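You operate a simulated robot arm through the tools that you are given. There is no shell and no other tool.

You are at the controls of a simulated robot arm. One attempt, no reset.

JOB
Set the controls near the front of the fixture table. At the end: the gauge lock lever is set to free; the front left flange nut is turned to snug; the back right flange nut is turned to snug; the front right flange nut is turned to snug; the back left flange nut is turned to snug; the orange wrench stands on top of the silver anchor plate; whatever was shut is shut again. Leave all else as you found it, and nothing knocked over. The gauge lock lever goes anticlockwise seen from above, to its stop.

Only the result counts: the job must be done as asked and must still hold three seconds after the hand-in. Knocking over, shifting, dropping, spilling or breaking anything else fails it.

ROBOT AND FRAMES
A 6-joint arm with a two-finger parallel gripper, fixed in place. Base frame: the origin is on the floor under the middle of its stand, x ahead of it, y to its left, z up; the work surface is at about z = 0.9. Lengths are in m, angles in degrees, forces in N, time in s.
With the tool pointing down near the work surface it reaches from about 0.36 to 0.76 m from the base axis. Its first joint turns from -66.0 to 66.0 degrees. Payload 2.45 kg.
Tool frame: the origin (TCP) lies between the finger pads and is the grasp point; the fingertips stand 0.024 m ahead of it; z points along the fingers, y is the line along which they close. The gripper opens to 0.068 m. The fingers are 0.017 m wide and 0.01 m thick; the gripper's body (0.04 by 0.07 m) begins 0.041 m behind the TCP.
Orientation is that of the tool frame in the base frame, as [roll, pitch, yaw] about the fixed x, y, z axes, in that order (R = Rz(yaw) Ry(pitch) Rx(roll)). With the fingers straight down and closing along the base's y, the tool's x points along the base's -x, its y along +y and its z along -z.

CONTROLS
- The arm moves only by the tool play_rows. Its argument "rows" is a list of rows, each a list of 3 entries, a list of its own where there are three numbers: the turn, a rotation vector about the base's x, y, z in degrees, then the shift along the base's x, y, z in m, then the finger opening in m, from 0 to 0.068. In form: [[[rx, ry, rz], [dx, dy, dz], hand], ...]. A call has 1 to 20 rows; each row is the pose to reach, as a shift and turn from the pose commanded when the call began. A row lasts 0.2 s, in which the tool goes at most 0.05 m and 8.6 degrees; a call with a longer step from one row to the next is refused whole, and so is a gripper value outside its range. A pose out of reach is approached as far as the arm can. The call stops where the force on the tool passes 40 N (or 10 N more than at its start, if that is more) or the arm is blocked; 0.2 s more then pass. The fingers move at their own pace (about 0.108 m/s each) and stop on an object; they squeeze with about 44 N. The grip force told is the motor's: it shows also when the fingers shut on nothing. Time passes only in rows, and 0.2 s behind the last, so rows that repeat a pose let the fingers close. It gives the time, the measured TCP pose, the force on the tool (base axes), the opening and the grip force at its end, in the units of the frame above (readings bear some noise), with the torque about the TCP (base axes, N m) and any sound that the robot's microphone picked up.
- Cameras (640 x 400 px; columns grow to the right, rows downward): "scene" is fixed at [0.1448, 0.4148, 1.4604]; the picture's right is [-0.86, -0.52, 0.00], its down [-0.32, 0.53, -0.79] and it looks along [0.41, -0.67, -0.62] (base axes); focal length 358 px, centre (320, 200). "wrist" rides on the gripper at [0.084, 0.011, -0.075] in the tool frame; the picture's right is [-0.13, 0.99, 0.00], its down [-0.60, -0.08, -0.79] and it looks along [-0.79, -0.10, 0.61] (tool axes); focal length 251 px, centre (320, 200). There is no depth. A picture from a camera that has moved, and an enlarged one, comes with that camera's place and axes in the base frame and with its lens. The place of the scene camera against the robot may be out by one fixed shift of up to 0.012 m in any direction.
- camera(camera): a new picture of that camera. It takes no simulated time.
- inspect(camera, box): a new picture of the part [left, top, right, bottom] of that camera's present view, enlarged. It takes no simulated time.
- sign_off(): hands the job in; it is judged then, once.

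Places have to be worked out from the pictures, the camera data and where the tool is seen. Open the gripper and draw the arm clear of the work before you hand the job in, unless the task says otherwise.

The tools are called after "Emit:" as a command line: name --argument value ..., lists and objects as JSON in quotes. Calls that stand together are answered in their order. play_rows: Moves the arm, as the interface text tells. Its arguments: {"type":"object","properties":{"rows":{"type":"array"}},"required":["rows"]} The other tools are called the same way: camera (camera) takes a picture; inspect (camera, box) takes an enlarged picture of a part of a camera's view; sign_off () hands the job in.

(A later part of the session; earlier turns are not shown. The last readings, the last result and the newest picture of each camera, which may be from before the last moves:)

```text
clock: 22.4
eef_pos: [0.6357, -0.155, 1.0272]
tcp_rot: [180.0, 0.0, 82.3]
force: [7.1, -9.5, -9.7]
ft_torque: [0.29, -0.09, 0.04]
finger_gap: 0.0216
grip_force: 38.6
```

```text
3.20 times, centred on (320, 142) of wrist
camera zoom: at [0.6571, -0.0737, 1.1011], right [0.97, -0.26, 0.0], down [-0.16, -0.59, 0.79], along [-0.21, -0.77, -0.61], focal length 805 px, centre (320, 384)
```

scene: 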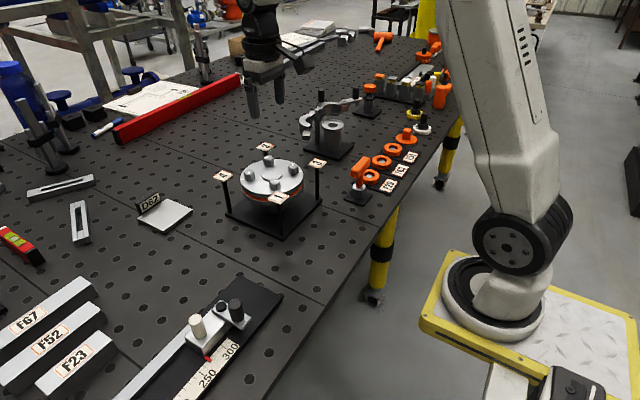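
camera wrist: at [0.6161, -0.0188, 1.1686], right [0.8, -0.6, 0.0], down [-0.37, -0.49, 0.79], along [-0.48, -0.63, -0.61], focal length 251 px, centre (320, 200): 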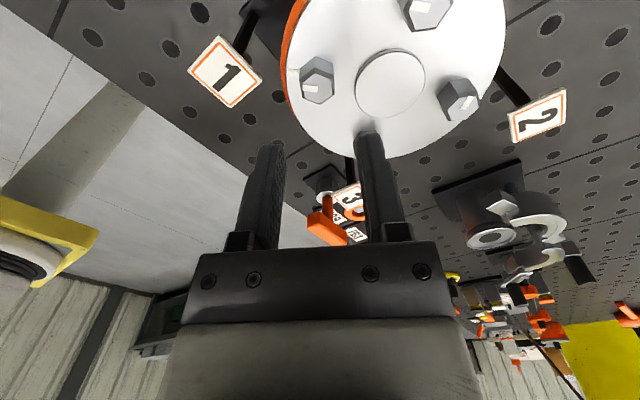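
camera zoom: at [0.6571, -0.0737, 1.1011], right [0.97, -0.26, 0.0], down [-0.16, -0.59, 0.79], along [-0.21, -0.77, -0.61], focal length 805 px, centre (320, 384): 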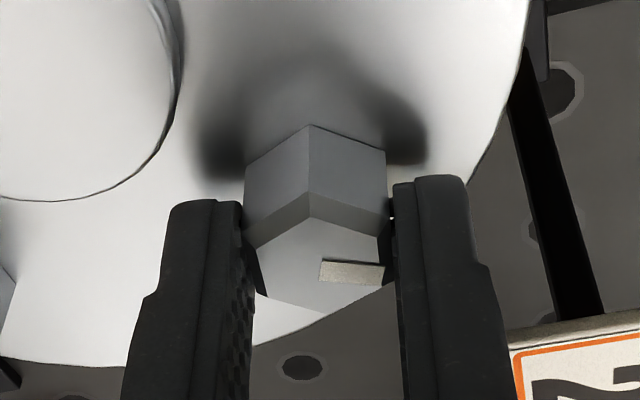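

Turning smoothly. I'll finish the remaining 22.3° to a total of about 89.8°.

Emit:
play_rows --rows '[[[0, 0, -4], [0, 0, -0.0003], 0.015], [[0, 0, -8], [0, 0, -0.0005], 0.015], [[0, 0, -12], [0, 0, -0.0005], 0.015], [[0, 0, -16], [0, 0, -0.0007], 0.015], [[0, 0, -20], [0, 0, -0.001], 0.015], [[0, 0, -22.2], [0, 0, -0.001], 0.015], [[0, 0, -22.2], [0, 0, -0.001], 0.015]]'

Emit:
inspect --camera "wrist" --box '[220, 80, 420, 205]'

Emit:
inspect --camera "scene" --box '[210, 130, 330, 220]'

```text
clock: 24.0
eef_pos: [0.6364, -0.1562, 1.0262]
tcp_rot: [180.0, 0.0, 60.2]
force: [2.7, -10.9, -0.2]
ft_torque: [-0.52, 0.27, -0.01]
finger_gap: 0.0219
grip_force: 38.8
```

```text
3.20 times, centred on (320, 142) of wrist
camera zoom: at [0.6863, -0.088, 1.1008], right [0.8, -0.6, 0.0], down [-0.37, -0.48, 0.79], along [-0.48, -0.63, -0.61], focal length 805 px, centre (320, 384)
```

zoom: 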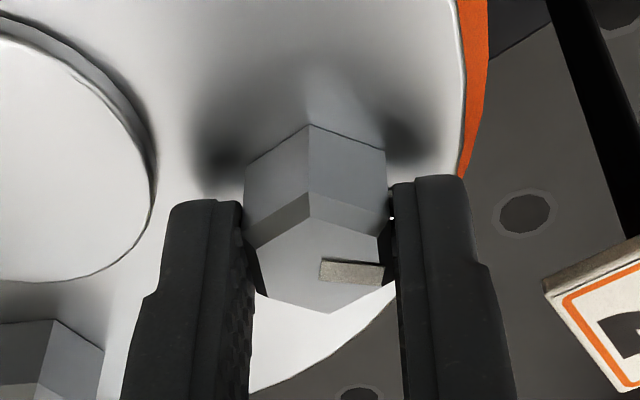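

```text
4.44 times, centred on (270, 175) of scene
camera zoom: at [0.1449, 0.4144, 1.4605], right [-0.86, -0.52, 0.0], down [-0.32, 0.53, -0.79], along [0.41, -0.67, -0.62], focal length 1591 px, centre (542, 311)
```

zoom: 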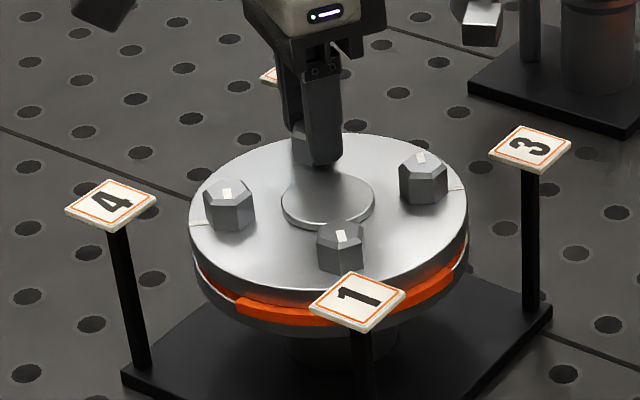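

The gasket has swelled at nut 2 too, as it did at nut 1. I'll release, lift and check the mark.

Emit:
play_rows --rows '[[[0, 0, 0], [0, 0.0, 0], 0.03], [[0, 0, 0], [0, 0.0, 0], 0.03], [[0, 0, 0], [0, 0.0, 0.02], 0.03], [[0, 0, 0], [0, 0.0, 0.045], 0.034], [[0, 0, 0], [0, 0.0, 0.07], 0.036], [[0, 0, 0], [0, 0.0, 0.07], 0.036]]'

Emit:
camera --camera "wrist"

Emit:
inspect --camera "wrist" --box '[220, 0, 420, 140]'

Emit:
inspect --camera "scene" --box '[210, 130, 330, 220]'

```text
clock: 25.4
eef_pos: [0.6354, -0.155, 1.0969]
tcp_rot: [180.0, 0.0, 60.2]
force: [-0.5, -0.7, -0.7]
ft_torque: [-0.04, 0.01, -0.02]
finger_gap: 0.0361
grip_force: 0.1
```

```text
taken
camera wrist: at [0.6858, -0.0875, 1.171], right [0.8, -0.6, 0.0], down [-0.37, -0.49, 0.79], along [-0.48, -0.63, -0.61], focal length 251 px, centre (320, 200)
```

wrist: 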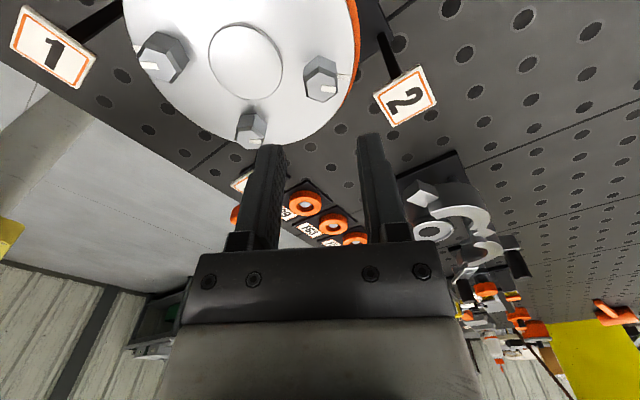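

```text
2.86 times, centred on (320, 70) of wrist
camera zoom: at [0.6858, -0.0875, 1.171], right [0.8, -0.6, 0.0], down [-0.37, -0.49, 0.79], along [-0.48, -0.63, -0.61], focal length 718 px, centre (320, 571)
```

zoom: 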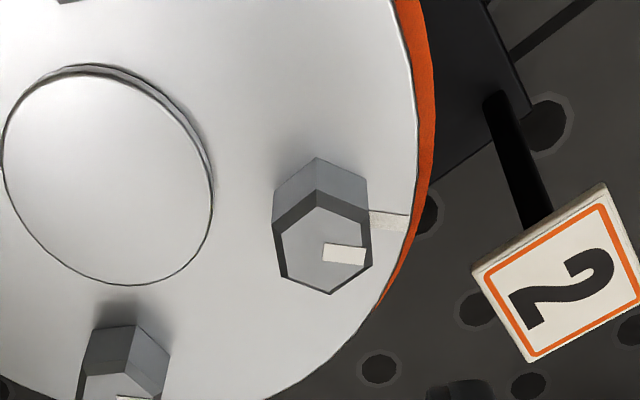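

```text
4.44 times, centred on (270, 175) of scene
camera zoom: at [0.1448, 0.4148, 1.4604], right [-0.86, -0.52, 0.0], down [-0.32, 0.53, -0.79], along [0.41, -0.67, -0.62], focal length 1591 px, centre (542, 311)
```

zoom: 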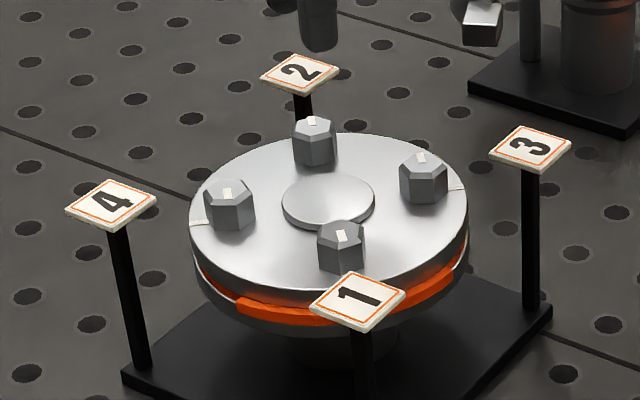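

Nut 2 is aligned with its reference. Before nut 3 I'll test in free air whether the wrist can reach yaw 0, since a 90°→0° turn gives the best clearance from sign 3.

Emit:
play_rows --rows '[[[0, 0, -8], [-0.01, 0, 0], 0.036], [[0, 0, -16], [-0.02, 0, 0], 0.036], [[0, 0, -24], [-0.03, 0, 0], 0.036], [[0, 0, -32], [-0.04, 0, 0], 0.036], [[0, 0, -40], [-0.05, 0, 0], 0.036], [[0, 0, -48], [-0.06, 0, 0], 0.036], [[0, 0, -56], [-0.0714, 0, 0], 0.036], [[0, 0, -60.2], [-0.0714, 0, 0], 0.036]]'

Emit:
camera --camera "wrist"

Emit:
inspect --camera "wrist" --box '[220, 0, 420, 140]'

```text
clock: 27.2
eef_pos: [0.5648, -0.1539, 1.0953]
tcp_rot: [180.0, 0.0, 0.0]
force: [-0.5, -0.7, -0.1]
ft_torque: [-0.02, 0.03, 0.01]
finger_gap: 0.0359
grip_force: 0.0
```

```text
taken
camera wrist: at [0.6473, -0.1664, 1.1705], right [-0.13, -0.99, 0.0], down [-0.6, 0.08, 0.79], along [-0.79, 0.1, -0.61], focal length 251 px, centre (320, 200)
```

wrist: 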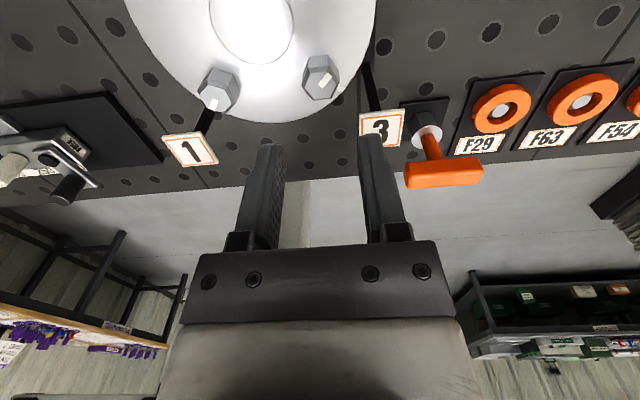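

```text
2.86 times, centred on (320, 70) of wrist
camera zoom: at [0.6473, -0.1664, 1.1705], right [-0.13, -0.99, 0.0], down [-0.6, 0.08, 0.79], along [-0.79, 0.1, -0.61], focal length 718 px, centre (320, 571)
```

zoom: 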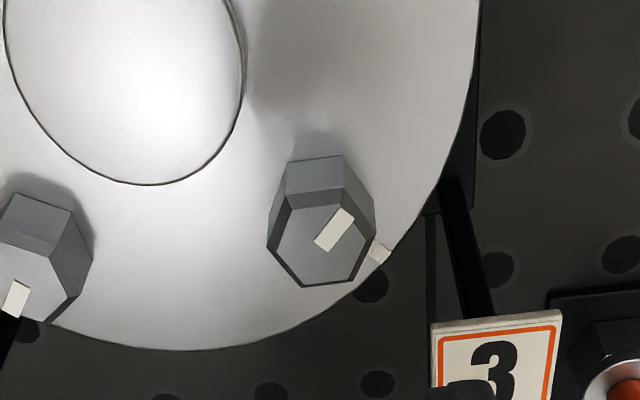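

Yaw 0 is reachable, and this view puts nut 3 at (0.5644, -0.156) with flats facing ±x. I'll rotate to yaw 90 above it and lower to z≈1.045.

Emit:
play_rows --rows '[[[0, 0, 8], [0, 0, 0], 0.036], [[0, 0, 16], [0, 0, 0], 0.036], [[0, 0, 24], [0, 0, 0], 0.036], [[0, 0, 32], [0, 0, 0], 0.036], [[0, 0, 40], [0, 0, 0], 0.036], [[0, 0, 48], [0, 0, 0], 0.036], [[0, 0, 56], [0, 0, 0], 0.036], [[0, 0, 64], [0, 0, 0], 0.036], [[0, 0, 72], [0, 0, 0], 0.036], [[0, 0, 80], [0, -0.001, 0], 0.036], [[0, 0, 88], [0, -0.0015, -0.01], 0.036], [[0, 0, 90], [0, -0.0015, -0.03], 0.036], [[0, 0, 90], [0, -0.0015, -0.05], 0.036], [[0, 0, 90], [0, -0.0015, -0.05], 0.036]]'

Emit:
inspect --camera "wrist" --box '[220, 80, 420, 205]'

```text
clock: 30.2
eef_pos: [0.5634, -0.1562, 1.0467]
tcp_rot: [-180.0, 0.0, 90.1]
force: [0.7, -0.1, -0.6]
ft_torque: [-0.01, -0.01, 0.0]
finger_gap: 0.0361
grip_force: 0.0
```

```text
3.20 times, centred on (320, 142) of wrist
camera zoom: at [0.5744, -0.0726, 1.1201], right [0.99, -0.13, 0.0], down [-0.08, -0.6, 0.79], along [-0.1, -0.79, -0.61], focal length 805 px, centre (320, 384)
```

zoom: 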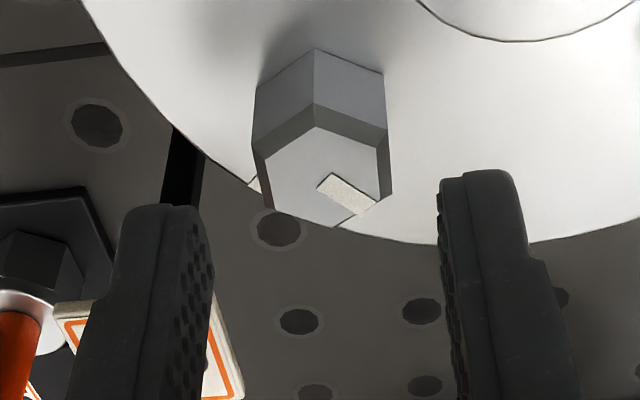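

Nut 3 is centred within about 1–2 mm and the left finger is clear of sign 3. I'll lower and grip.

Emit:
play_rows --rows '[[[0, 0, 0], [0.0008, 0.0006, -0.01], 0.036], [[0, 0, 0], [0.0008, 0.0006, -0.0195], 0.036], [[0, 0, 0], [0.0008, 0.0006, -0.0195], 0.036]]'

Emit:
play_rows --rows '[[[0, 0, 0], [0.0, 0.0, 0], 0.015], [[0, 0, 0], [0.0, 0.0, 0], 0.015], [[0, 0, 0], [0.0, 0.0, 0], 0.015]]'

Emit:
inspect --camera "wrist" --box '[220, 80, 420, 205]'

```text
clock: 31.0
eef_pos: [0.5641, -0.1542, 1.0271]
tcp_rot: [-179.9, 0.0, 90.0]
force: [0.4, -0.2, 0.2]
ft_torque: [-0.02, 0.0, 0.01]
finger_gap: 0.036
grip_force: 0.1
```

```text
clock: 31.8
eef_pos: [0.5651, -0.1547, 1.0269]
tcp_rot: [180.0, 0.0, 90.1]
force: [1.6, 0.3, -4.1]
ft_torque: [-0.06, -0.11, -0.02]
finger_gap: 0.0217
grip_force: 38.5
```

```text
3.20 times, centred on (320, 142) of wrist
camera zoom: at [0.5752, -0.0717, 1.1009], right [0.99, -0.13, 0.0], down [-0.08, -0.6, 0.79], along [-0.1, -0.79, -0.61], focal length 805 px, centre (320, 384)
```

zoom: 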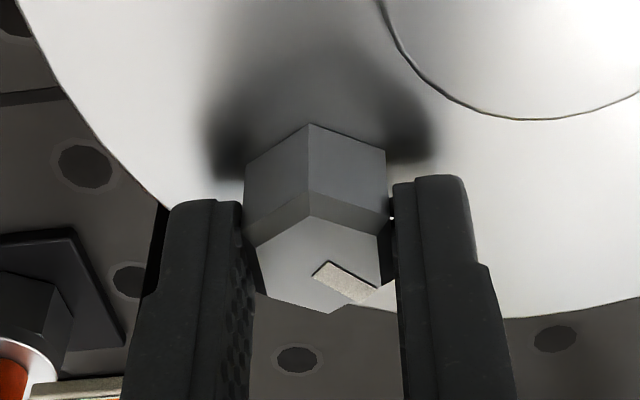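

Nut 3 is gripped (gap 0.0217) with its mark at about -44°, so a 90° clockwise turn brings it to its reference. Turning the first 70°.

Emit:
play_rows --rows '[[[0, 0, -5], [0, 0, 0], 0.015], [[0, 0, -10], [0, 0, 0], 0.015], [[0, 0, -15], [0, 0, 0], 0.015], [[0, 0, -20], [0, 0, 0], 0.015], [[0, 0, -25], [0, 0, -0.0003], 0.015], [[0, 0, -30], [0, 0, -0.0003], 0.015], [[0, 0, -35], [0, 0, -0.0003], 0.015], [[0, 0, -40], [0, 0, -0.0005], 0.015], [[0, 0, -45], [0, 0, -0.0005], 0.015], [[0, 0, -50], [0, 0, -0.0005], 0.015], [[0, 0, -55], [0, 0, -0.0006], 0.015], [[0, 0, -60], [0, 0, -0.0006], 0.015], [[0, 0, -65], [0, 0, -0.0006], 0.015], [[0, 0, -70], [0, 0, -0.0006], 0.015]]'

Emit:
inspect --camera "wrist" --box '[220, 80, 420, 205]'

```text
clock: 34.8
eef_pos: [0.5649, -0.1551, 1.0267]
tcp_rot: [-180.0, 0.0, 20.1]
force: [4.6, 9.5, -10.8]
ft_torque: [0.29, -0.16, 0.03]
finger_gap: 0.0221
grip_force: 38.5
```

```text
3.20 times, centred on (320, 142) of wrist
camera zoom: at [0.6471, -0.1373, 1.0999], right [0.22, -0.98, 0.0], down [-0.59, -0.13, 0.79], along [-0.77, -0.17, -0.61], focal length 805 px, centre (320, 384)
```

zoom: 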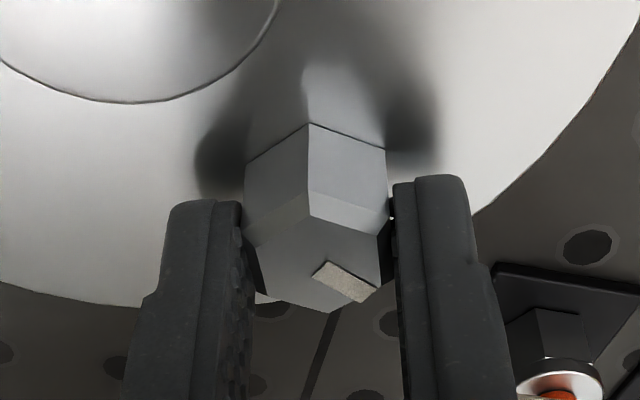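

Smooth again. I'll finish the last 20° to yaw 0 and hold.

Emit:
play_rows --rows '[[[0, 0, -4], [0, 0, -0.0003], 0.015], [[0, 0, -8], [0, 0, -0.0005], 0.015], [[0, 0, -12], [0, 0, -0.0005], 0.015], [[0, 0, -16], [0, 0, -0.0007], 0.015], [[0, 0, -20], [0, 0, -0.001], 0.015], [[0, 0, -20], [0, 0, -0.001], 0.015]]'

Emit:
play_rows --rows '[[[0, 0, 0], [0, 0.0, 0], 0.032], [[0, 0, 0], [0, 0.0, 0], 0.032], [[0, 0, 0], [0, 0.0, 0.02], 0.032], [[0, 0, 0], [0, 0.0, 0.045], 0.034], [[0, 0, 0], [0, 0.0, 0.07], 0.036], [[0, 0, 0], [0, 0.0, 0.07], 0.036]]'

Emit:
inspect --camera "wrist" --box '[220, 0, 420, 140]'

Emit:
inspect --camera "scene" --box '[210, 130, 330, 220]'

```text
clock: 36.2
eef_pos: [0.5642, -0.1561, 1.0251]
tcp_rot: [180.0, 0.0, -0.1]
force: [-1.1, 11.5, 0.7]
ft_torque: [0.24, 0.81, 0.0]
finger_gap: 0.0215
grip_force: 38.6
```

```text
clock: 37.6
eef_pos: [0.565, -0.1555, 1.0951]
tcp_rot: [-180.0, 0.0, 0.1]
force: [0.2, -0.5, -0.2]
ft_torque: [0.01, 0.0, 0.01]
finger_gap: 0.0359
grip_force: 0.0
```

```text
2.86 times, centred on (320, 70) of wrist
camera zoom: at [0.6487, -0.1667, 1.1699], right [-0.13, -0.99, 0.0], down [-0.6, 0.08, 0.79], along [-0.79, 0.1, -0.61], focal length 718 px, centre (320, 571)
```

zoom: 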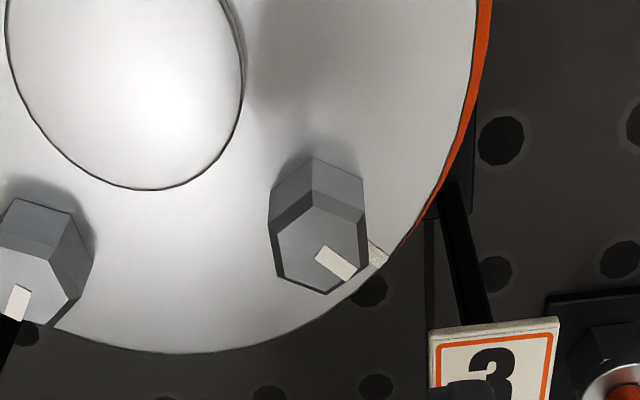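

```text
4.44 times, centred on (270, 175) of scene
camera zoom: at [0.1448, 0.4148, 1.4604], right [-0.86, -0.52, 0.0], down [-0.32, 0.53, -0.79], along [0.41, -0.67, -0.62], focal length 1591 px, centre (542, 311)
```

zoom: 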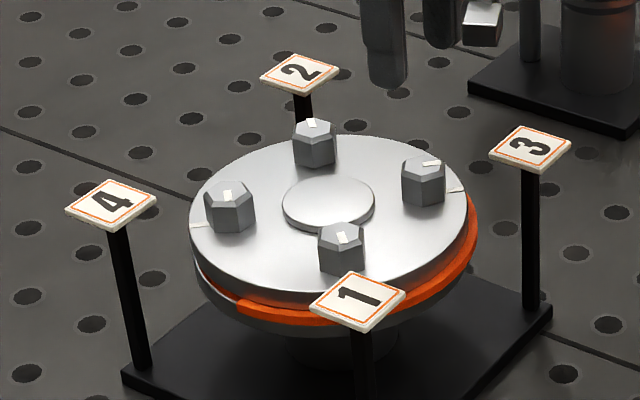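

Nut 3 looks aligned; I'll zoom tighter to compare its mark with the reference line.

Emit:
inspect --camera "wrist" --box '[295, 45, 365, 110]'

```text
6.15 times, centred on (330, 78) of wrist
camera zoom: at [0.6487, -0.1667, 1.1699], right [-0.13, -0.99, 0.0], down [-0.6, 0.08, 0.79], along [-0.79, 0.1, -0.61], focal length 1547 px, centre (258, 954)
```

zoom: 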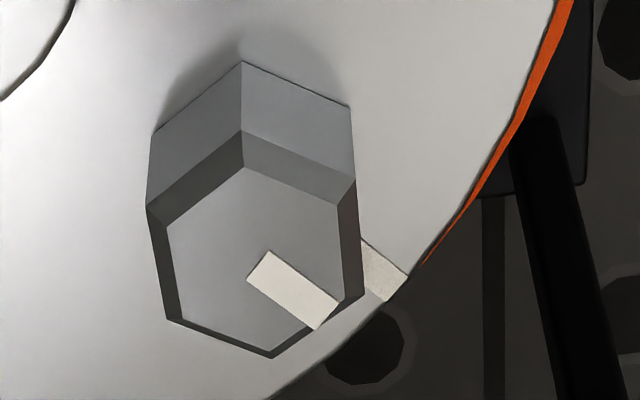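

Nut 3's mark agrees with its reference within about 2°. Now nut 4 (back left), expected near (0.635, -0.0855); I'll move over it, turning back to yaw 90.

Emit:
play_rows --rows '[[[0, 0, 8], [0.006, 0.006, 0], 0.036], [[0, 0, 16], [0.012, 0.012, 0], 0.036], [[0, 0, 24], [0.018, 0.018, 0], 0.036], [[0, 0, 32], [0.024, 0.024, 0], 0.036], [[0, 0, 40], [0.03, 0.03, 0], 0.036], [[0, 0, 48], [0.036, 0.036, 0], 0.036], [[0, 0, 56], [0.042, 0.042, 0], 0.036], [[0, 0, 64], [0.048, 0.048, 0], 0.036], [[0, 0, 72], [0.054, 0.054, 0], 0.036], [[0, 0, 80], [0.06, 0.06, 0], 0.036], [[0, 0, 88], [0.066, 0.066, 0], 0.036], [[0, 0, 90], [0.0705, 0.0705, -0.02], 0.036], [[0, 0, 90], [0.0705, 0.0705, -0.048], 0.036], [[0, 0, 90], [0.0705, 0.0705, -0.048], 0.036]]'

Emit:
inspect --camera "wrist" --box '[220, 80, 420, 205]'

Emit:
inspect --camera "scene" --box '[210, 130, 330, 220]'

```text
clock: 40.6
eef_pos: [0.6351, -0.0855, 1.0466]
tcp_rot: [-179.9, 0.0, 90.1]
force: [0.2, 0.2, -0.5]
ft_torque: [-0.01, 0.03, -0.01]
finger_gap: 0.036
grip_force: 0.1
```

```text
3.20 times, centred on (320, 142) of wrist
camera zoom: at [0.6456, -0.0015, 1.1209], right [0.99, -0.13, 0.0], down [-0.08, -0.6, 0.79], along [-0.1, -0.79, -0.61], focal length 805 px, centre (320, 384)
```

zoom: 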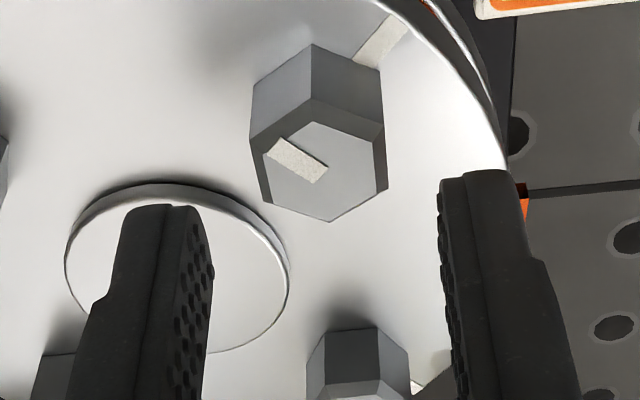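

```text
4.44 times, centred on (270, 175) of scene
camera zoom: at [0.1448, 0.4148, 1.4604], right [-0.86, -0.52, 0.0], down [-0.32, 0.53, -0.79], along [0.41, -0.67, -0.62], focal length 1591 px, centre (542, 311)
```

zoom: 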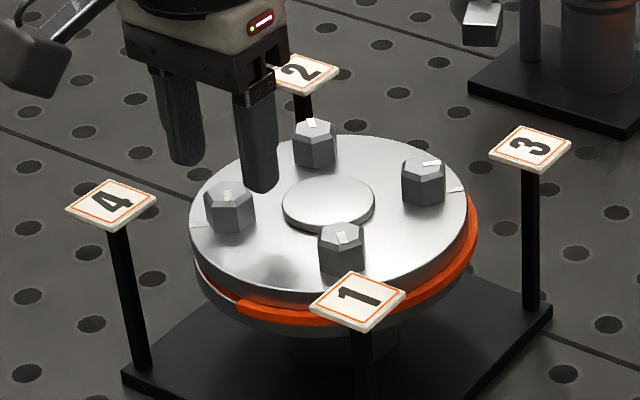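

Nut 4 is between the fingers with flats facing ±x; I'll nudge +1.3 mm in y, lower and grip.

Emit:
play_rows --rows '[[[0, 0, 0], [0.0002, 0.0013, -0.01], 0.036], [[0, 0, 0], [0.0002, 0.0013, -0.0194], 0.036], [[0, 0, 0], [0.0002, 0.0013, -0.0194], 0.036]]'

Emit:
play_rows --rows '[[[0, 0, 0], [0.0, 0.0, 0], 0.015], [[0, 0, 0], [0.0, 0.0, 0], 0.015], [[0, 0, 0], [0.0, 0.0, 0], 0.015]]'

Emit:
inspect --camera "wrist" --box '[220, 80, 420, 205]'

```text
clock: 41.4
eef_pos: [0.6357, -0.0848, 1.0272]
tcp_rot: [-180.0, 0.0, 90.2]
force: [0.1, 0.3, -0.1]
ft_torque: [-0.01, 0.0, -0.01]
finger_gap: 0.0358
grip_force: 0.0
```

```text
clock: 42.2
eef_pos: [0.6346, -0.084, 1.0278]
tcp_rot: [-180.0, 0.0, 90.2]
force: [1.7, 0.9, -1.3]
ft_torque: [-0.04, -0.02, -0.04]
finger_gap: 0.0218
grip_force: 38.7
```

```text
3.20 times, centred on (320, 142) of wrist
camera zoom: at [0.6458, -0.0005, 1.102], right [0.99, -0.13, 0.0], down [-0.08, -0.6, 0.79], along [-0.1, -0.79, -0.61], focal length 805 px, centre (320, 384)
```

zoom: 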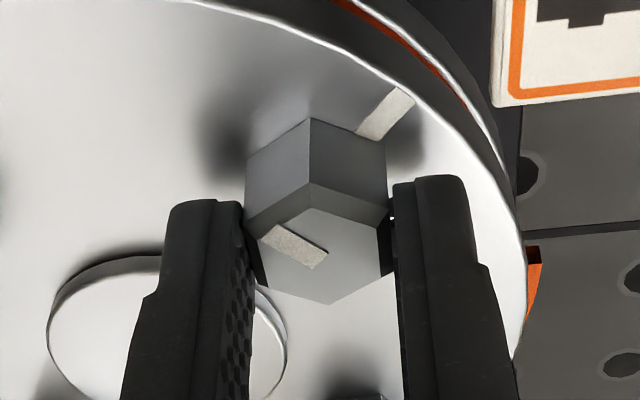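

Nut 4 is gripped with almost no load. Turning clockwise 70°.

Emit:
play_rows --rows '[[[0, 0, -5], [0, 0, 0], 0.015], [[0, 0, -10], [0, 0, 0], 0.015], [[0, 0, -15], [0, 0, 0], 0.015], [[0, 0, -20], [0, 0, 0], 0.015], [[0, 0, -25], [0, 0, -0.0003], 0.015], [[0, 0, -30], [0, 0, -0.0003], 0.015], [[0, 0, -35], [0, 0, -0.0003], 0.015], [[0, 0, -40], [0, 0, -0.0005], 0.015], [[0, 0, -45], [0, 0, -0.0005], 0.015], [[0, 0, -50], [0, 0, -0.0005], 0.015], [[0, 0, -55], [0, 0, -0.0006], 0.015], [[0, 0, -60], [0, 0, -0.0006], 0.015], [[0, 0, -65], [0, 0, -0.0006], 0.015], [[0, 0, -70], [0, 0, -0.0006], 0.015]]'

Emit:
inspect --camera "wrist" --box '[220, 80, 420, 205]'

```text
clock: 45.2
eef_pos: [0.6362, -0.0844, 1.0274]
tcp_rot: [180.0, 0.0, 20.0]
force: [8.7, -8.2, -6.7]
ft_torque: [-0.14, -0.39, 0.05]
finger_gap: 0.0216
grip_force: 38.5
```

```text
3.20 times, centred on (320, 142) of wrist
camera zoom: at [0.7182, -0.0665, 1.1011], right [0.22, -0.98, 0.0], down [-0.59, -0.13, 0.79], along [-0.77, -0.17, -0.61], focal length 805 px, centre (320, 384)
```

zoom: 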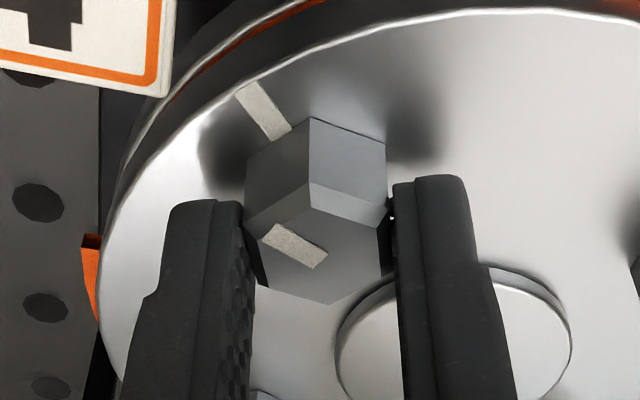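

The turn is going smoothly with 20° left; I'll finish to yaw 0 and look before releasing.

Emit:
play_rows --rows '[[[0, 0, -4], [0, 0, -0.0003], 0.015], [[0, 0, -8], [0, 0, -0.0005], 0.015], [[0, 0, -12], [0, 0, -0.0005], 0.015], [[0, 0, -16], [0, 0, -0.0007], 0.015], [[0, 0, -20], [0, 0, -0.001], 0.015], [[0, 0, -20], [0, 0, -0.001], 0.015]]'

Emit:
inspect --camera "wrist" --box '[220, 80, 420, 205]'

```text
clock: 46.6
eef_pos: [0.6349, -0.0841, 1.0271]
tcp_rot: [-179.9, 0.1, 0.0]
force: [7.4, -12.8, 3.8]
ft_torque: [-0.32, 0.96, 0.0]
finger_gap: 0.0218
grip_force: 38.1
```

```text
3.20 times, centred on (320, 142) of wrist
camera zoom: at [0.7195, -0.0959, 1.1009], right [-0.13, -0.99, 0.0], down [-0.6, 0.08, 0.79], along [-0.79, 0.1, -0.61], focal length 805 px, centre (320, 384)
```

zoom: 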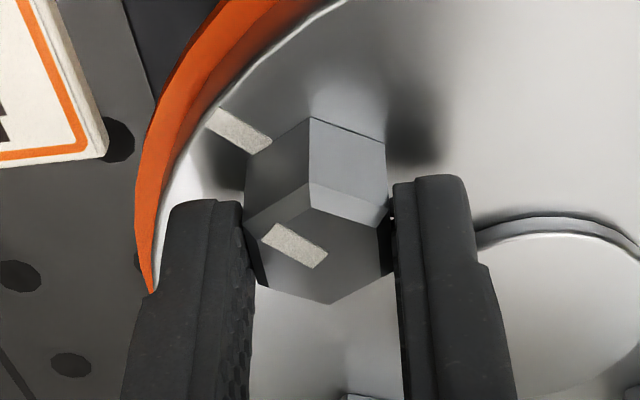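

Mark and reference are parallel and the gasket is swelled at nut 4. I'll release and lift clear.

Emit:
play_rows --rows '[[[0, 0, 0], [0, 0.0, 0], 0.032], [[0, 0, 0], [0, 0.0, 0], 0.032], [[0, 0, 0], [0, 0.0, 0.02], 0.032], [[0, 0, 0], [0, 0.0, 0.045], 0.034], [[0, 0, 0], [0, 0.0, 0.07], 0.036], [[0, 0, 0], [0, 0.0, 0.1], 0.036], [[0, 0, 0], [0, 0.0, 0.1], 0.036]]'

Emit:
inspect --camera "scene" --box '[210, 130, 330, 220]'

Emit:
camera --camera "wrist"

```text
clock: 48.2
eef_pos: [0.6352, -0.0844, 1.1253]
tcp_rot: [180.0, 0.0, 0.1]
force: [-0.4, -0.3, 1.0]
ft_torque: [0.02, 0.03, 0.01]
finger_gap: 0.0361
grip_force: 0.0
```

```text
4.44 times, centred on (270, 175) of scene
camera zoom: at [0.1448, 0.4148, 1.4604], right [-0.86, -0.52, 0.0], down [-0.32, 0.53, -0.79], along [0.41, -0.67, -0.62], focal length 1591 px, centre (542, 311)
```

zoom: 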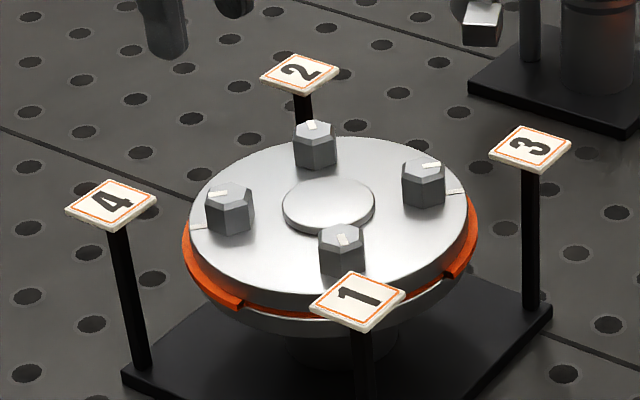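

```text
taken
camera wrist: at [0.719, -0.0955, 1.1998], right [-0.13, -0.99, 0.0], down [-0.6, 0.08, 0.79], along [-0.79, 0.1, -0.61], focal length 251 px, centre (320, 200)
```

wrist: 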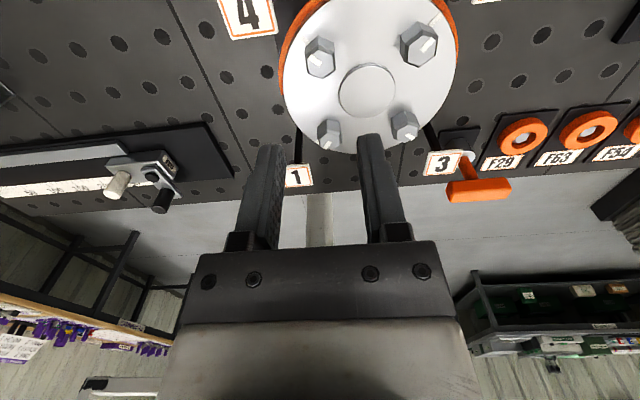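

All four marks look right, but the gasket's swelling near nut 1 has changed appearance. I'll zoom to check the gasket and all the nut marks.

Emit:
inspect --camera "wrist" --box '[270, 0, 470, 160]'

Emit:
inspect --camera "scene" --box '[240, 150, 305, 215]'

```text
2.50 times, centred on (370, 80) of wrist
camera zoom: at [0.719, -0.0955, 1.1998], right [-0.13, -0.99, 0.0], down [-0.6, 0.08, 0.79], along [-0.79, 0.1, -0.61], focal length 629 px, centre (195, 500)
```

zoom: 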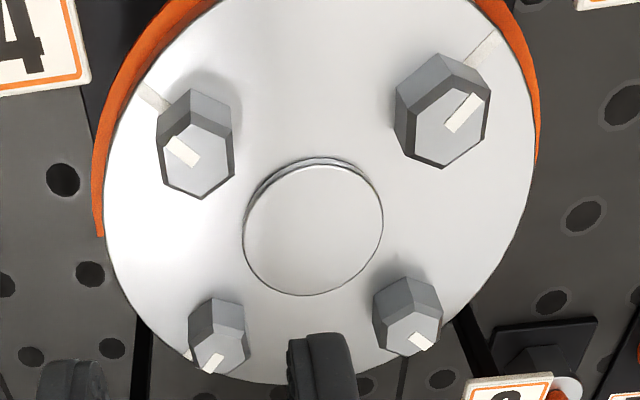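

```text
6.15 times, centred on (272, 182) of scene
camera zoom: at [0.1448, 0.4148, 1.4604], right [-0.86, -0.52, 0.0], down [-0.32, 0.53, -0.79], along [0.41, -0.67, -0.62], focal length 2203 px, centre (612, 308)
```

zoom: 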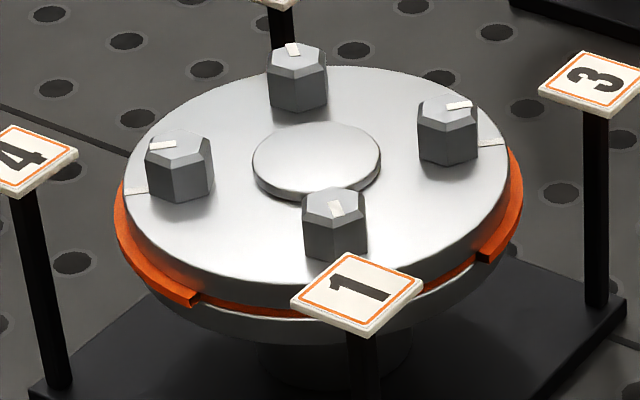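

Nut 1's quadrant no longer shows the gasket swelling; nut 1 may have eased back. I'll zoom on nut 1 in the scene view and move the wrist camera for a straight look.

Emit:
inspect --camera "scene" --box '[262, 172, 288, 192]'

Emit:
play_rows --rows '[[[0, 0, 0], [-0.03, 0.0, 0], 0.036], [[0, 0, 0], [-0.06, 0.0, 0], 0.036], [[0, 0, 0], [-0.08, 0.0, 0], 0.036], [[0, 0, 0], [-0.08, 0.0, 0], 0.036]]'

Emit:
camera --camera "wrist"

Emit:
inspect --camera "wrist" --box '[220, 0, 440, 150]'

```text
16.00 times, centred on (275, 182) of scene
camera zoom: at [0.1448, 0.4148, 1.4604], right [-0.86, -0.52, 0.0], down [-0.32, 0.53, -0.79], along [0.41, -0.67, -0.62], focal length 5729 px, centre (1040, 488)
```

zoom: 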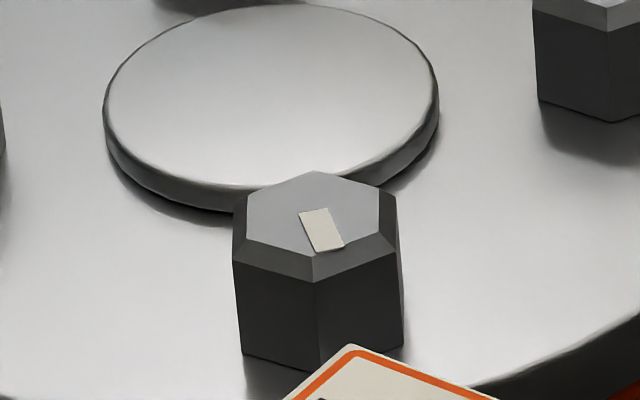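

```text
clock: 49.2
eef_pos: [0.5561, -0.0843, 1.1262]
tcp_rot: [-180.0, 0.0, 0.1]
force: [1.0, 0.3, 0.9]
ft_torque: [0.0, -0.03, 0.0]
finger_gap: 0.0362
grip_force: 0.1
```

```text
taken
camera wrist: at [0.6388, -0.0953, 1.2], right [-0.13, -0.99, 0.0], down [-0.6, 0.08, 0.79], along [-0.79, 0.1, -0.61], focal length 251 px, centre (320, 200)
```

wrist: 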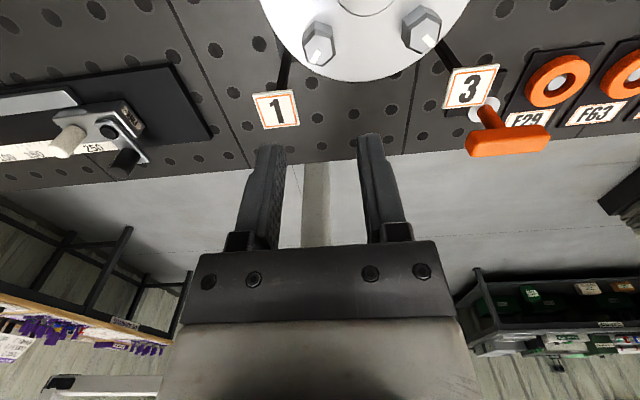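

```text
2.67 times, centred on (330, 75) of wrist
camera zoom: at [0.6388, -0.0953, 1.2], right [-0.13, -0.99, 0.0], down [-0.6, 0.08, 0.79], along [-0.79, 0.1, -0.61], focal length 670 px, centre (293, 533)
```

zoom: 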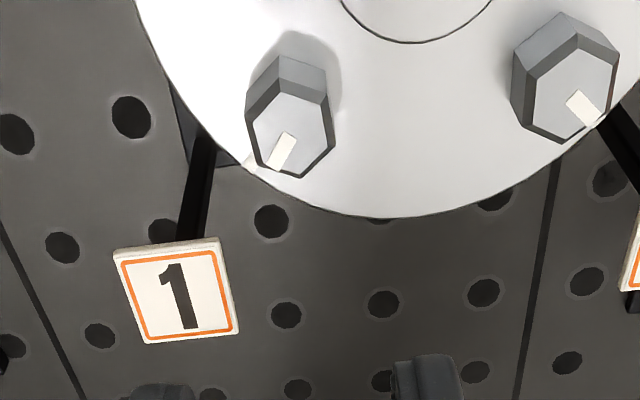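

Nut 1's mark now points to about 143°, some 8° back from its reference, so it has loosened as the others were tightened. I'll zoom in to measure it properly.

Emit:
inspect --camera "wrist" --box '[295, 0, 365, 75]'

Emit:
inspect --camera "wrist" --box '[395, 0, 465, 60]'

```text
5.33 times, centred on (330, 38) of wrist
camera zoom: at [0.6388, -0.0953, 1.2], right [-0.13, -0.99, 0.0], down [-0.6, 0.08, 0.79], along [-0.79, 0.1, -0.61], focal length 1341 px, centre (267, 1067)
```

zoom: 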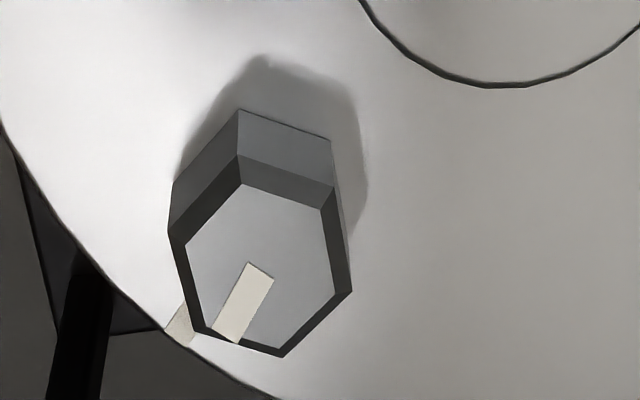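

```text
6.67 times, centred on (430, 30) of wrist
camera zoom: at [0.6388, -0.0953, 1.2], right [-0.13, -0.99, 0.0], down [-0.6, 0.08, 0.79], along [-0.79, 0.1, -0.61], focal length 1676 px, centre (-413, 1333)
```

zoom: 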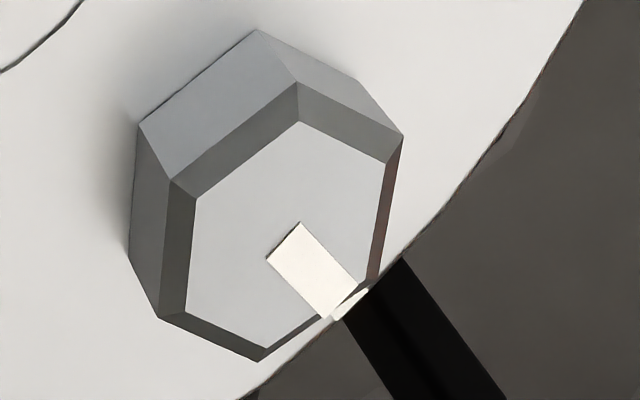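

Nut 1 has eased back about 6° (its hex and mark both agree), while nut 3 still holds. I'll go back to nut 1 with the fingers on its current flats (yaw ≈126) to retighten it.

Emit:
play_rows --rows '[[[0, 0, 8], [0.002, 0, 0], 0.036], [[0, 0, 16], [0.004, 0, 0], 0.036], [[0, 0, 24], [0.006, 0, 0], 0.036], [[0, 0, 32], [0.0081, -0.001, 0], 0.036], [[0, 0, 40], [0.0081, -0.001, 0], 0.036], [[0, 0, 48], [0.0081, -0.001, 0], 0.036], [[0, 0, 56], [0.0081, -0.001, 0], 0.036], [[0, 0, 64], [0.0081, -0.001, 0], 0.036], [[0, 0, 72], [0.0081, -0.001, 0], 0.036], [[0, 0, 80], [0.0081, -0.001, 0], 0.036], [[0, 0, 88], [0.0081, -0.001, 0], 0.036], [[0, 0, 96], [0.0081, -0.001, 0], 0.036], [[0, 0, 104], [0.0081, -0.001, 0], 0.036], [[0, 0, 112], [0.0081, -0.001, 0], 0.036], [[0, 0, 120], [0.0081, -0.001, -0.02], 0.036], [[0, 0, 126], [0.0081, -0.001, -0.05], 0.036], [[0, 0, 126], [0.0081, -0.001, -0.079], 0.036], [[0, 0, 126], [0.0081, -0.001, -0.079], 0.036]]'

Emit:
inspect --camera "wrist" --box '[220, 80, 420, 205]'

```text
clock: 53.0
eef_pos: [0.5635, -0.085, 1.0461]
tcp_rot: [180.0, 0.0, 126.1]
force: [-0.3, -1.1, -0.6]
ft_torque: [0.01, 0.01, -0.01]
finger_gap: 0.0362
grip_force: 0.1
```

```text
3.20 times, centred on (320, 142) of wrist
camera zoom: at [0.5231, -0.0116, 1.121], right [0.88, 0.48, 0.0], down [0.29, -0.53, 0.79], along [0.38, -0.7, -0.61], focal length 805 px, centre (320, 384)
```

zoom: 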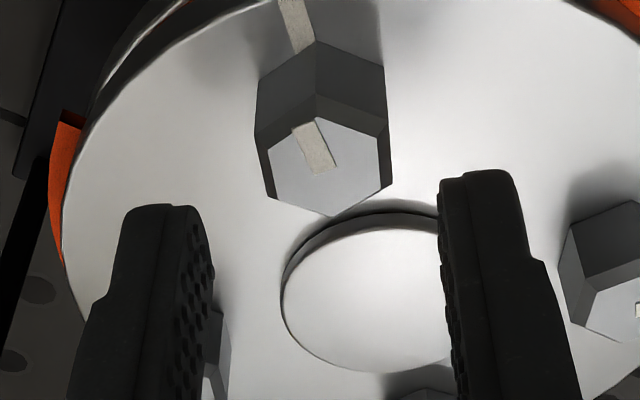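

The nut's hex is about 6° off its snug position and the pads face its flats. I'll lower, grip, and turn it clockwise 6.5°.

Emit:
play_rows --rows '[[[0, 0, 0], [0.0003, -0.0002, -0.01], 0.036], [[0, 0, 0], [0.0003, -0.0002, -0.019], 0.036], [[0, 0, 0], [0.0003, -0.0002, -0.019], 0.036]]'

Emit:
play_rows --rows '[[[0, 0, 0], [0.0, 0.0, 0], 0.015], [[0, 0, 0], [0.0, 0.0, 0], 0.015], [[0, 0, 0], [0.0, 0.0, 0], 0.015]]'

Emit:
inspect --camera "wrist" --box '[220, 80, 420, 205]'

```text
clock: 53.8
eef_pos: [0.5641, -0.0862, 1.0284]
tcp_rot: [180.0, 0.1, 126.1]
force: [0.6, -0.5, -0.8]
ft_torque: [0.03, 0.02, 0.0]
finger_gap: 0.0359
grip_force: 0.1
```

```text
clock: 54.6
eef_pos: [0.5646, -0.0864, 1.0287]
tcp_rot: [179.8, -0.1, 126.1]
force: [6.3, 5.7, -1.8]
ft_torque: [0.09, -0.24, 0.03]
finger_gap: 0.0217
grip_force: 38.6
```

```text
3.20 times, centred on (320, 142) of wrist
camera zoom: at [0.5239, -0.0112, 1.1023], right [0.88, 0.48, 0.0], down [0.29, -0.53, 0.79], along [0.38, -0.7, -0.61], focal length 805 px, centre (320, 384)
```

zoom: 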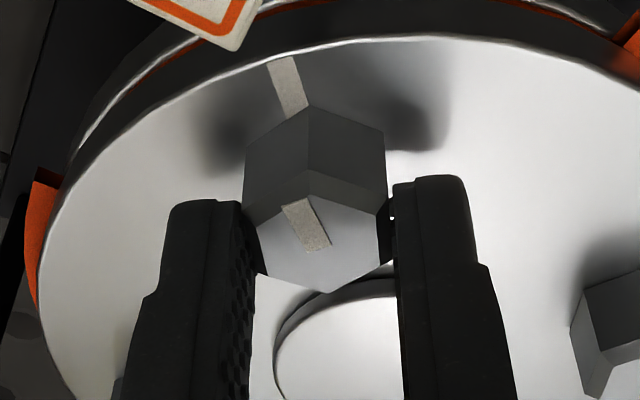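

Gripped (gap 0.0217). Now turning it clockwise 6.5° in small steps, then checking the gasket and mark.

Emit:
play_rows --rows '[[[0, 0, -1.5], [0, 0, 0], 0.015], [[0, 0, -3], [0, 0, 0], 0.015], [[0, 0, -4.5], [0, 0, 0], 0.015], [[0, 0, -6], [0, 0, 0], 0.015], [[0, 0, -6.5], [0, 0, 0], 0.015], [[0, 0, -6.5], [0, 0, 0], 0.015]]'

Emit:
inspect --camera "wrist" --box '[220, 80, 420, 205]'

Emit:
inspect --camera "scene" --box '[210, 130, 330, 220]'

```text
clock: 56.0
eef_pos: [0.5642, -0.0853, 1.0278]
tcp_rot: [179.8, 0.0, 119.6]
force: [20.1, 5.5, -8.7]
ft_torque: [0.21, -0.22, 0.36]
finger_gap: 0.0221
grip_force: 38.2
```

```text
3.20 times, centred on (320, 142) of wrist
camera zoom: at [0.5324, -0.0071, 1.1022], right [0.93, 0.38, 0.0], down [0.23, -0.56, 0.79], along [0.3, -0.73, -0.61], focal length 805 px, centre (320, 384)
```

zoom: 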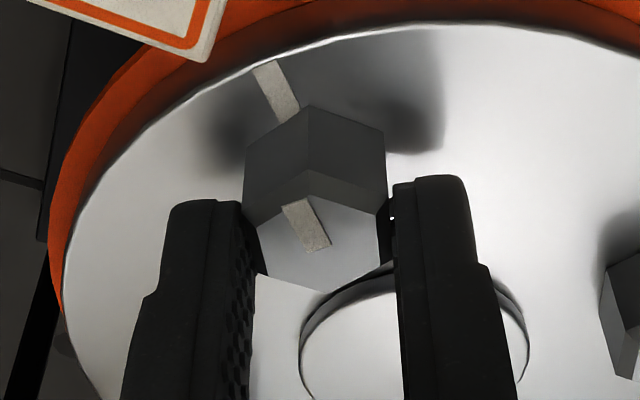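

```text
4.44 times, centred on (270, 175) of scene
camera zoom: at [0.1456, 0.4149, 1.4602], right [-0.86, -0.52, 0.0], down [-0.32, 0.53, -0.79], along [0.41, -0.67, -0.62], focal length 1591 px, centre (542, 311)
```

zoom: 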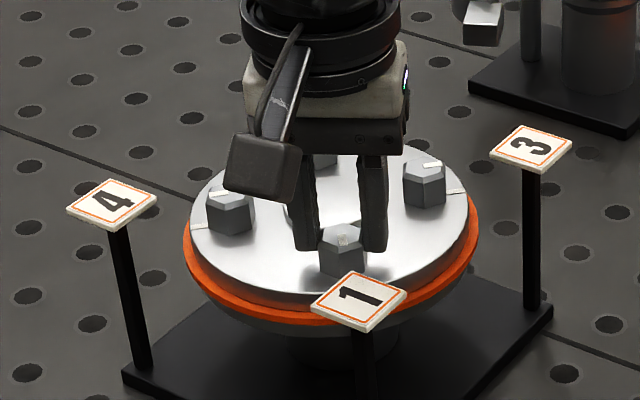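

The gasket is now swelled evenly all round and torque rose to 0.36 N·m, suggesting the nut is at its snug point. I'll release, lift and recheck all four nuts.

Emit:
play_rows --rows '[[[0, 0, 0], [0, 0.0, 0], 0.032], [[0, 0, 0], [0, 0.0, 0], 0.032], [[0, 0, 0], [0, 0.0, 0.02], 0.032], [[0, 0, 0], [0, 0.0, 0.045], 0.034], [[0, 0, 0], [0.0, 0.0, 0.08], 0.036], [[0, 0, 0], [-0.01, -0.02, 0.1], 0.036], [[0, 0, 0], [-0.01, -0.02, 0.1], 0.036]]'

Emit:
camera --camera "wrist"

Emit:
inspect --camera "scene" --box '[210, 130, 330, 220]'

Emit:
inspect --camera "wrist" --box '[200, 0, 440, 160]'

```text
clock: 57.6
eef_pos: [0.5525, -0.1054, 1.1283]
tcp_rot: [179.9, 0.0, 119.7]
force: [-0.3, -0.2, 0.8]
ft_torque: [0.01, -0.02, 0.01]
finger_gap: 0.0359
grip_force: 0.0
```

```text
taken
camera wrist: at [0.5211, -0.0271, 1.2033], right [0.93, 0.38, 0.0], down [0.23, -0.56, 0.79], along [0.3, -0.73, -0.61], focal length 251 px, centre (320, 200)
```

wrist: 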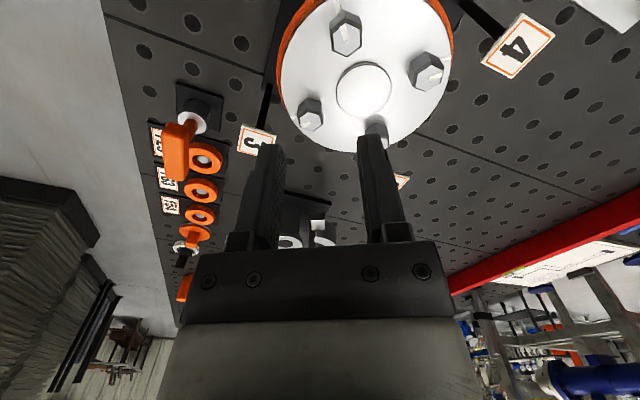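

```text
4.44 times, centred on (270, 175) of scene
camera zoom: at [0.1448, 0.4148, 1.4604], right [-0.86, -0.52, 0.0], down [-0.32, 0.53, -0.79], along [0.41, -0.67, -0.62], focal length 1591 px, centre (542, 311)
```

zoom: 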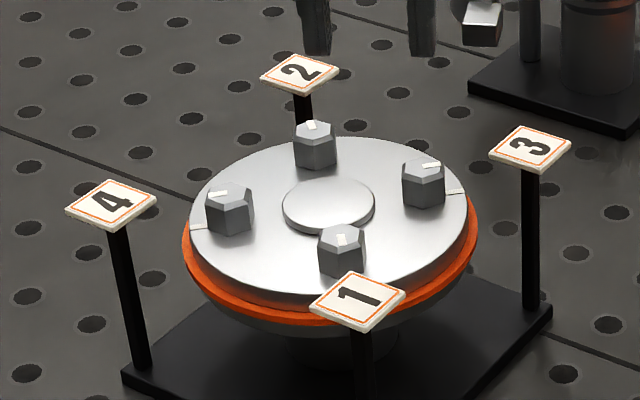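

```text
2.50 times, centred on (320, 80) of wrist
camera zoom: at [0.5211, -0.0271, 1.2033], right [0.93, 0.38, 0.0], down [0.23, -0.56, 0.79], along [0.3, -0.73, -0.61], focal length 629 px, centre (320, 500)
```

zoom: 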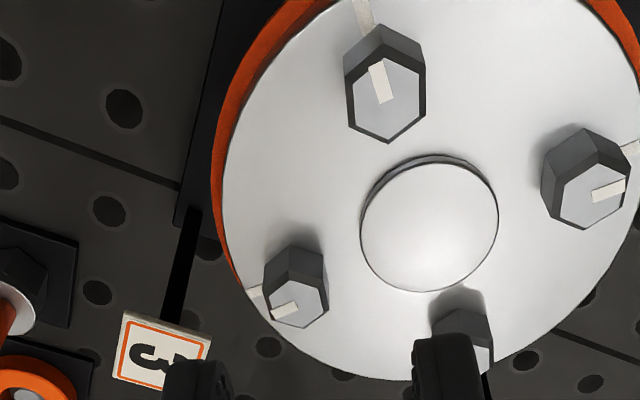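

All four quadrants now show the seated gasket with the marks aligned. Next is the gauge; I'll move over to look at the lever from above with yaw back at 180.

Emit:
play_rows --rows '[[[0, 0, 7], [-0.015, 0.03, 0.01], 0.036], [[0, 0, 14], [-0.03, 0.062, 0.02], 0.036], [[0, 0, 21], [-0.045, 0.094, 0.03], 0.036], [[0, 0, 28], [-0.06, 0.126, 0.03], 0.036], [[0, 0, 35], [-0.075, 0.158, 0.03], 0.036], [[0, 0, 42], [-0.09, 0.19, 0.03], 0.036], [[0, 0, 49], [-0.105, 0.222, 0.03], 0.036], [[0, 0, 55], [-0.12, 0.254, 0.03], 0.036], [[0, 0, 60.3], [-0.133, 0.284, 0.03], 0.036], [[0, 0, 60.3], [-0.1425, 0.3054, 0.03], 0.036], [[0, 0, 60.3], [-0.1425, 0.3054, 0.03], 0.036]]'

Emit:
camera --camera "wrist"

Emit:
camera --camera "scene"

```text
clock: 60.0
eef_pos: [0.4105, 0.201, 1.157]
tcp_rot: [179.9, -0.1, 179.9]
force: [0.5, 0.2, 1.1]
ft_torque: [-0.03, 0.04, 0.01]
finger_gap: 0.036
grip_force: 0.0
```

```text
taken
camera wrist: at [0.3263, 0.2107, 1.2319], right [0.13, 0.99, 0.0], down [0.6, -0.08, 0.79], along [0.79, -0.1, -0.61], focal length 251 px, centre (320, 200)
```

wrist: 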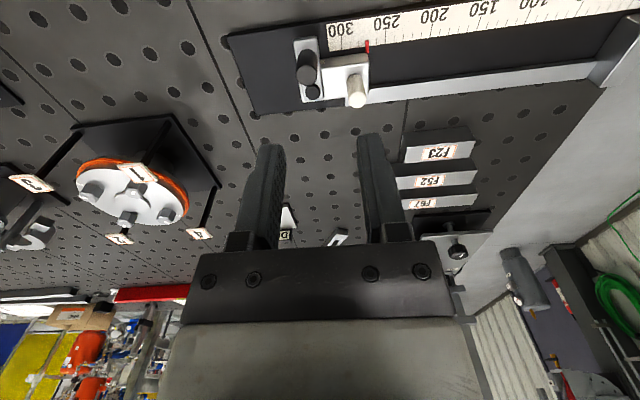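

```text
taken
```

scene: 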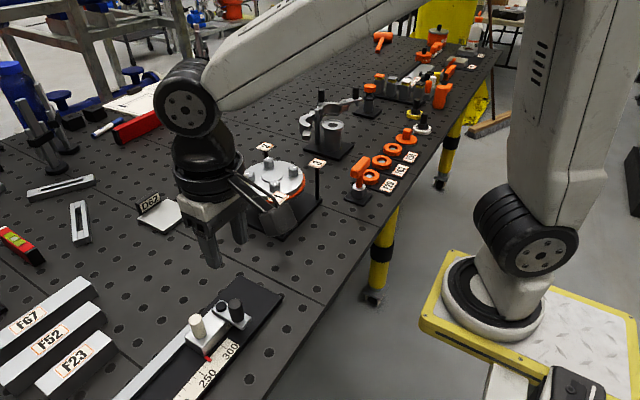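

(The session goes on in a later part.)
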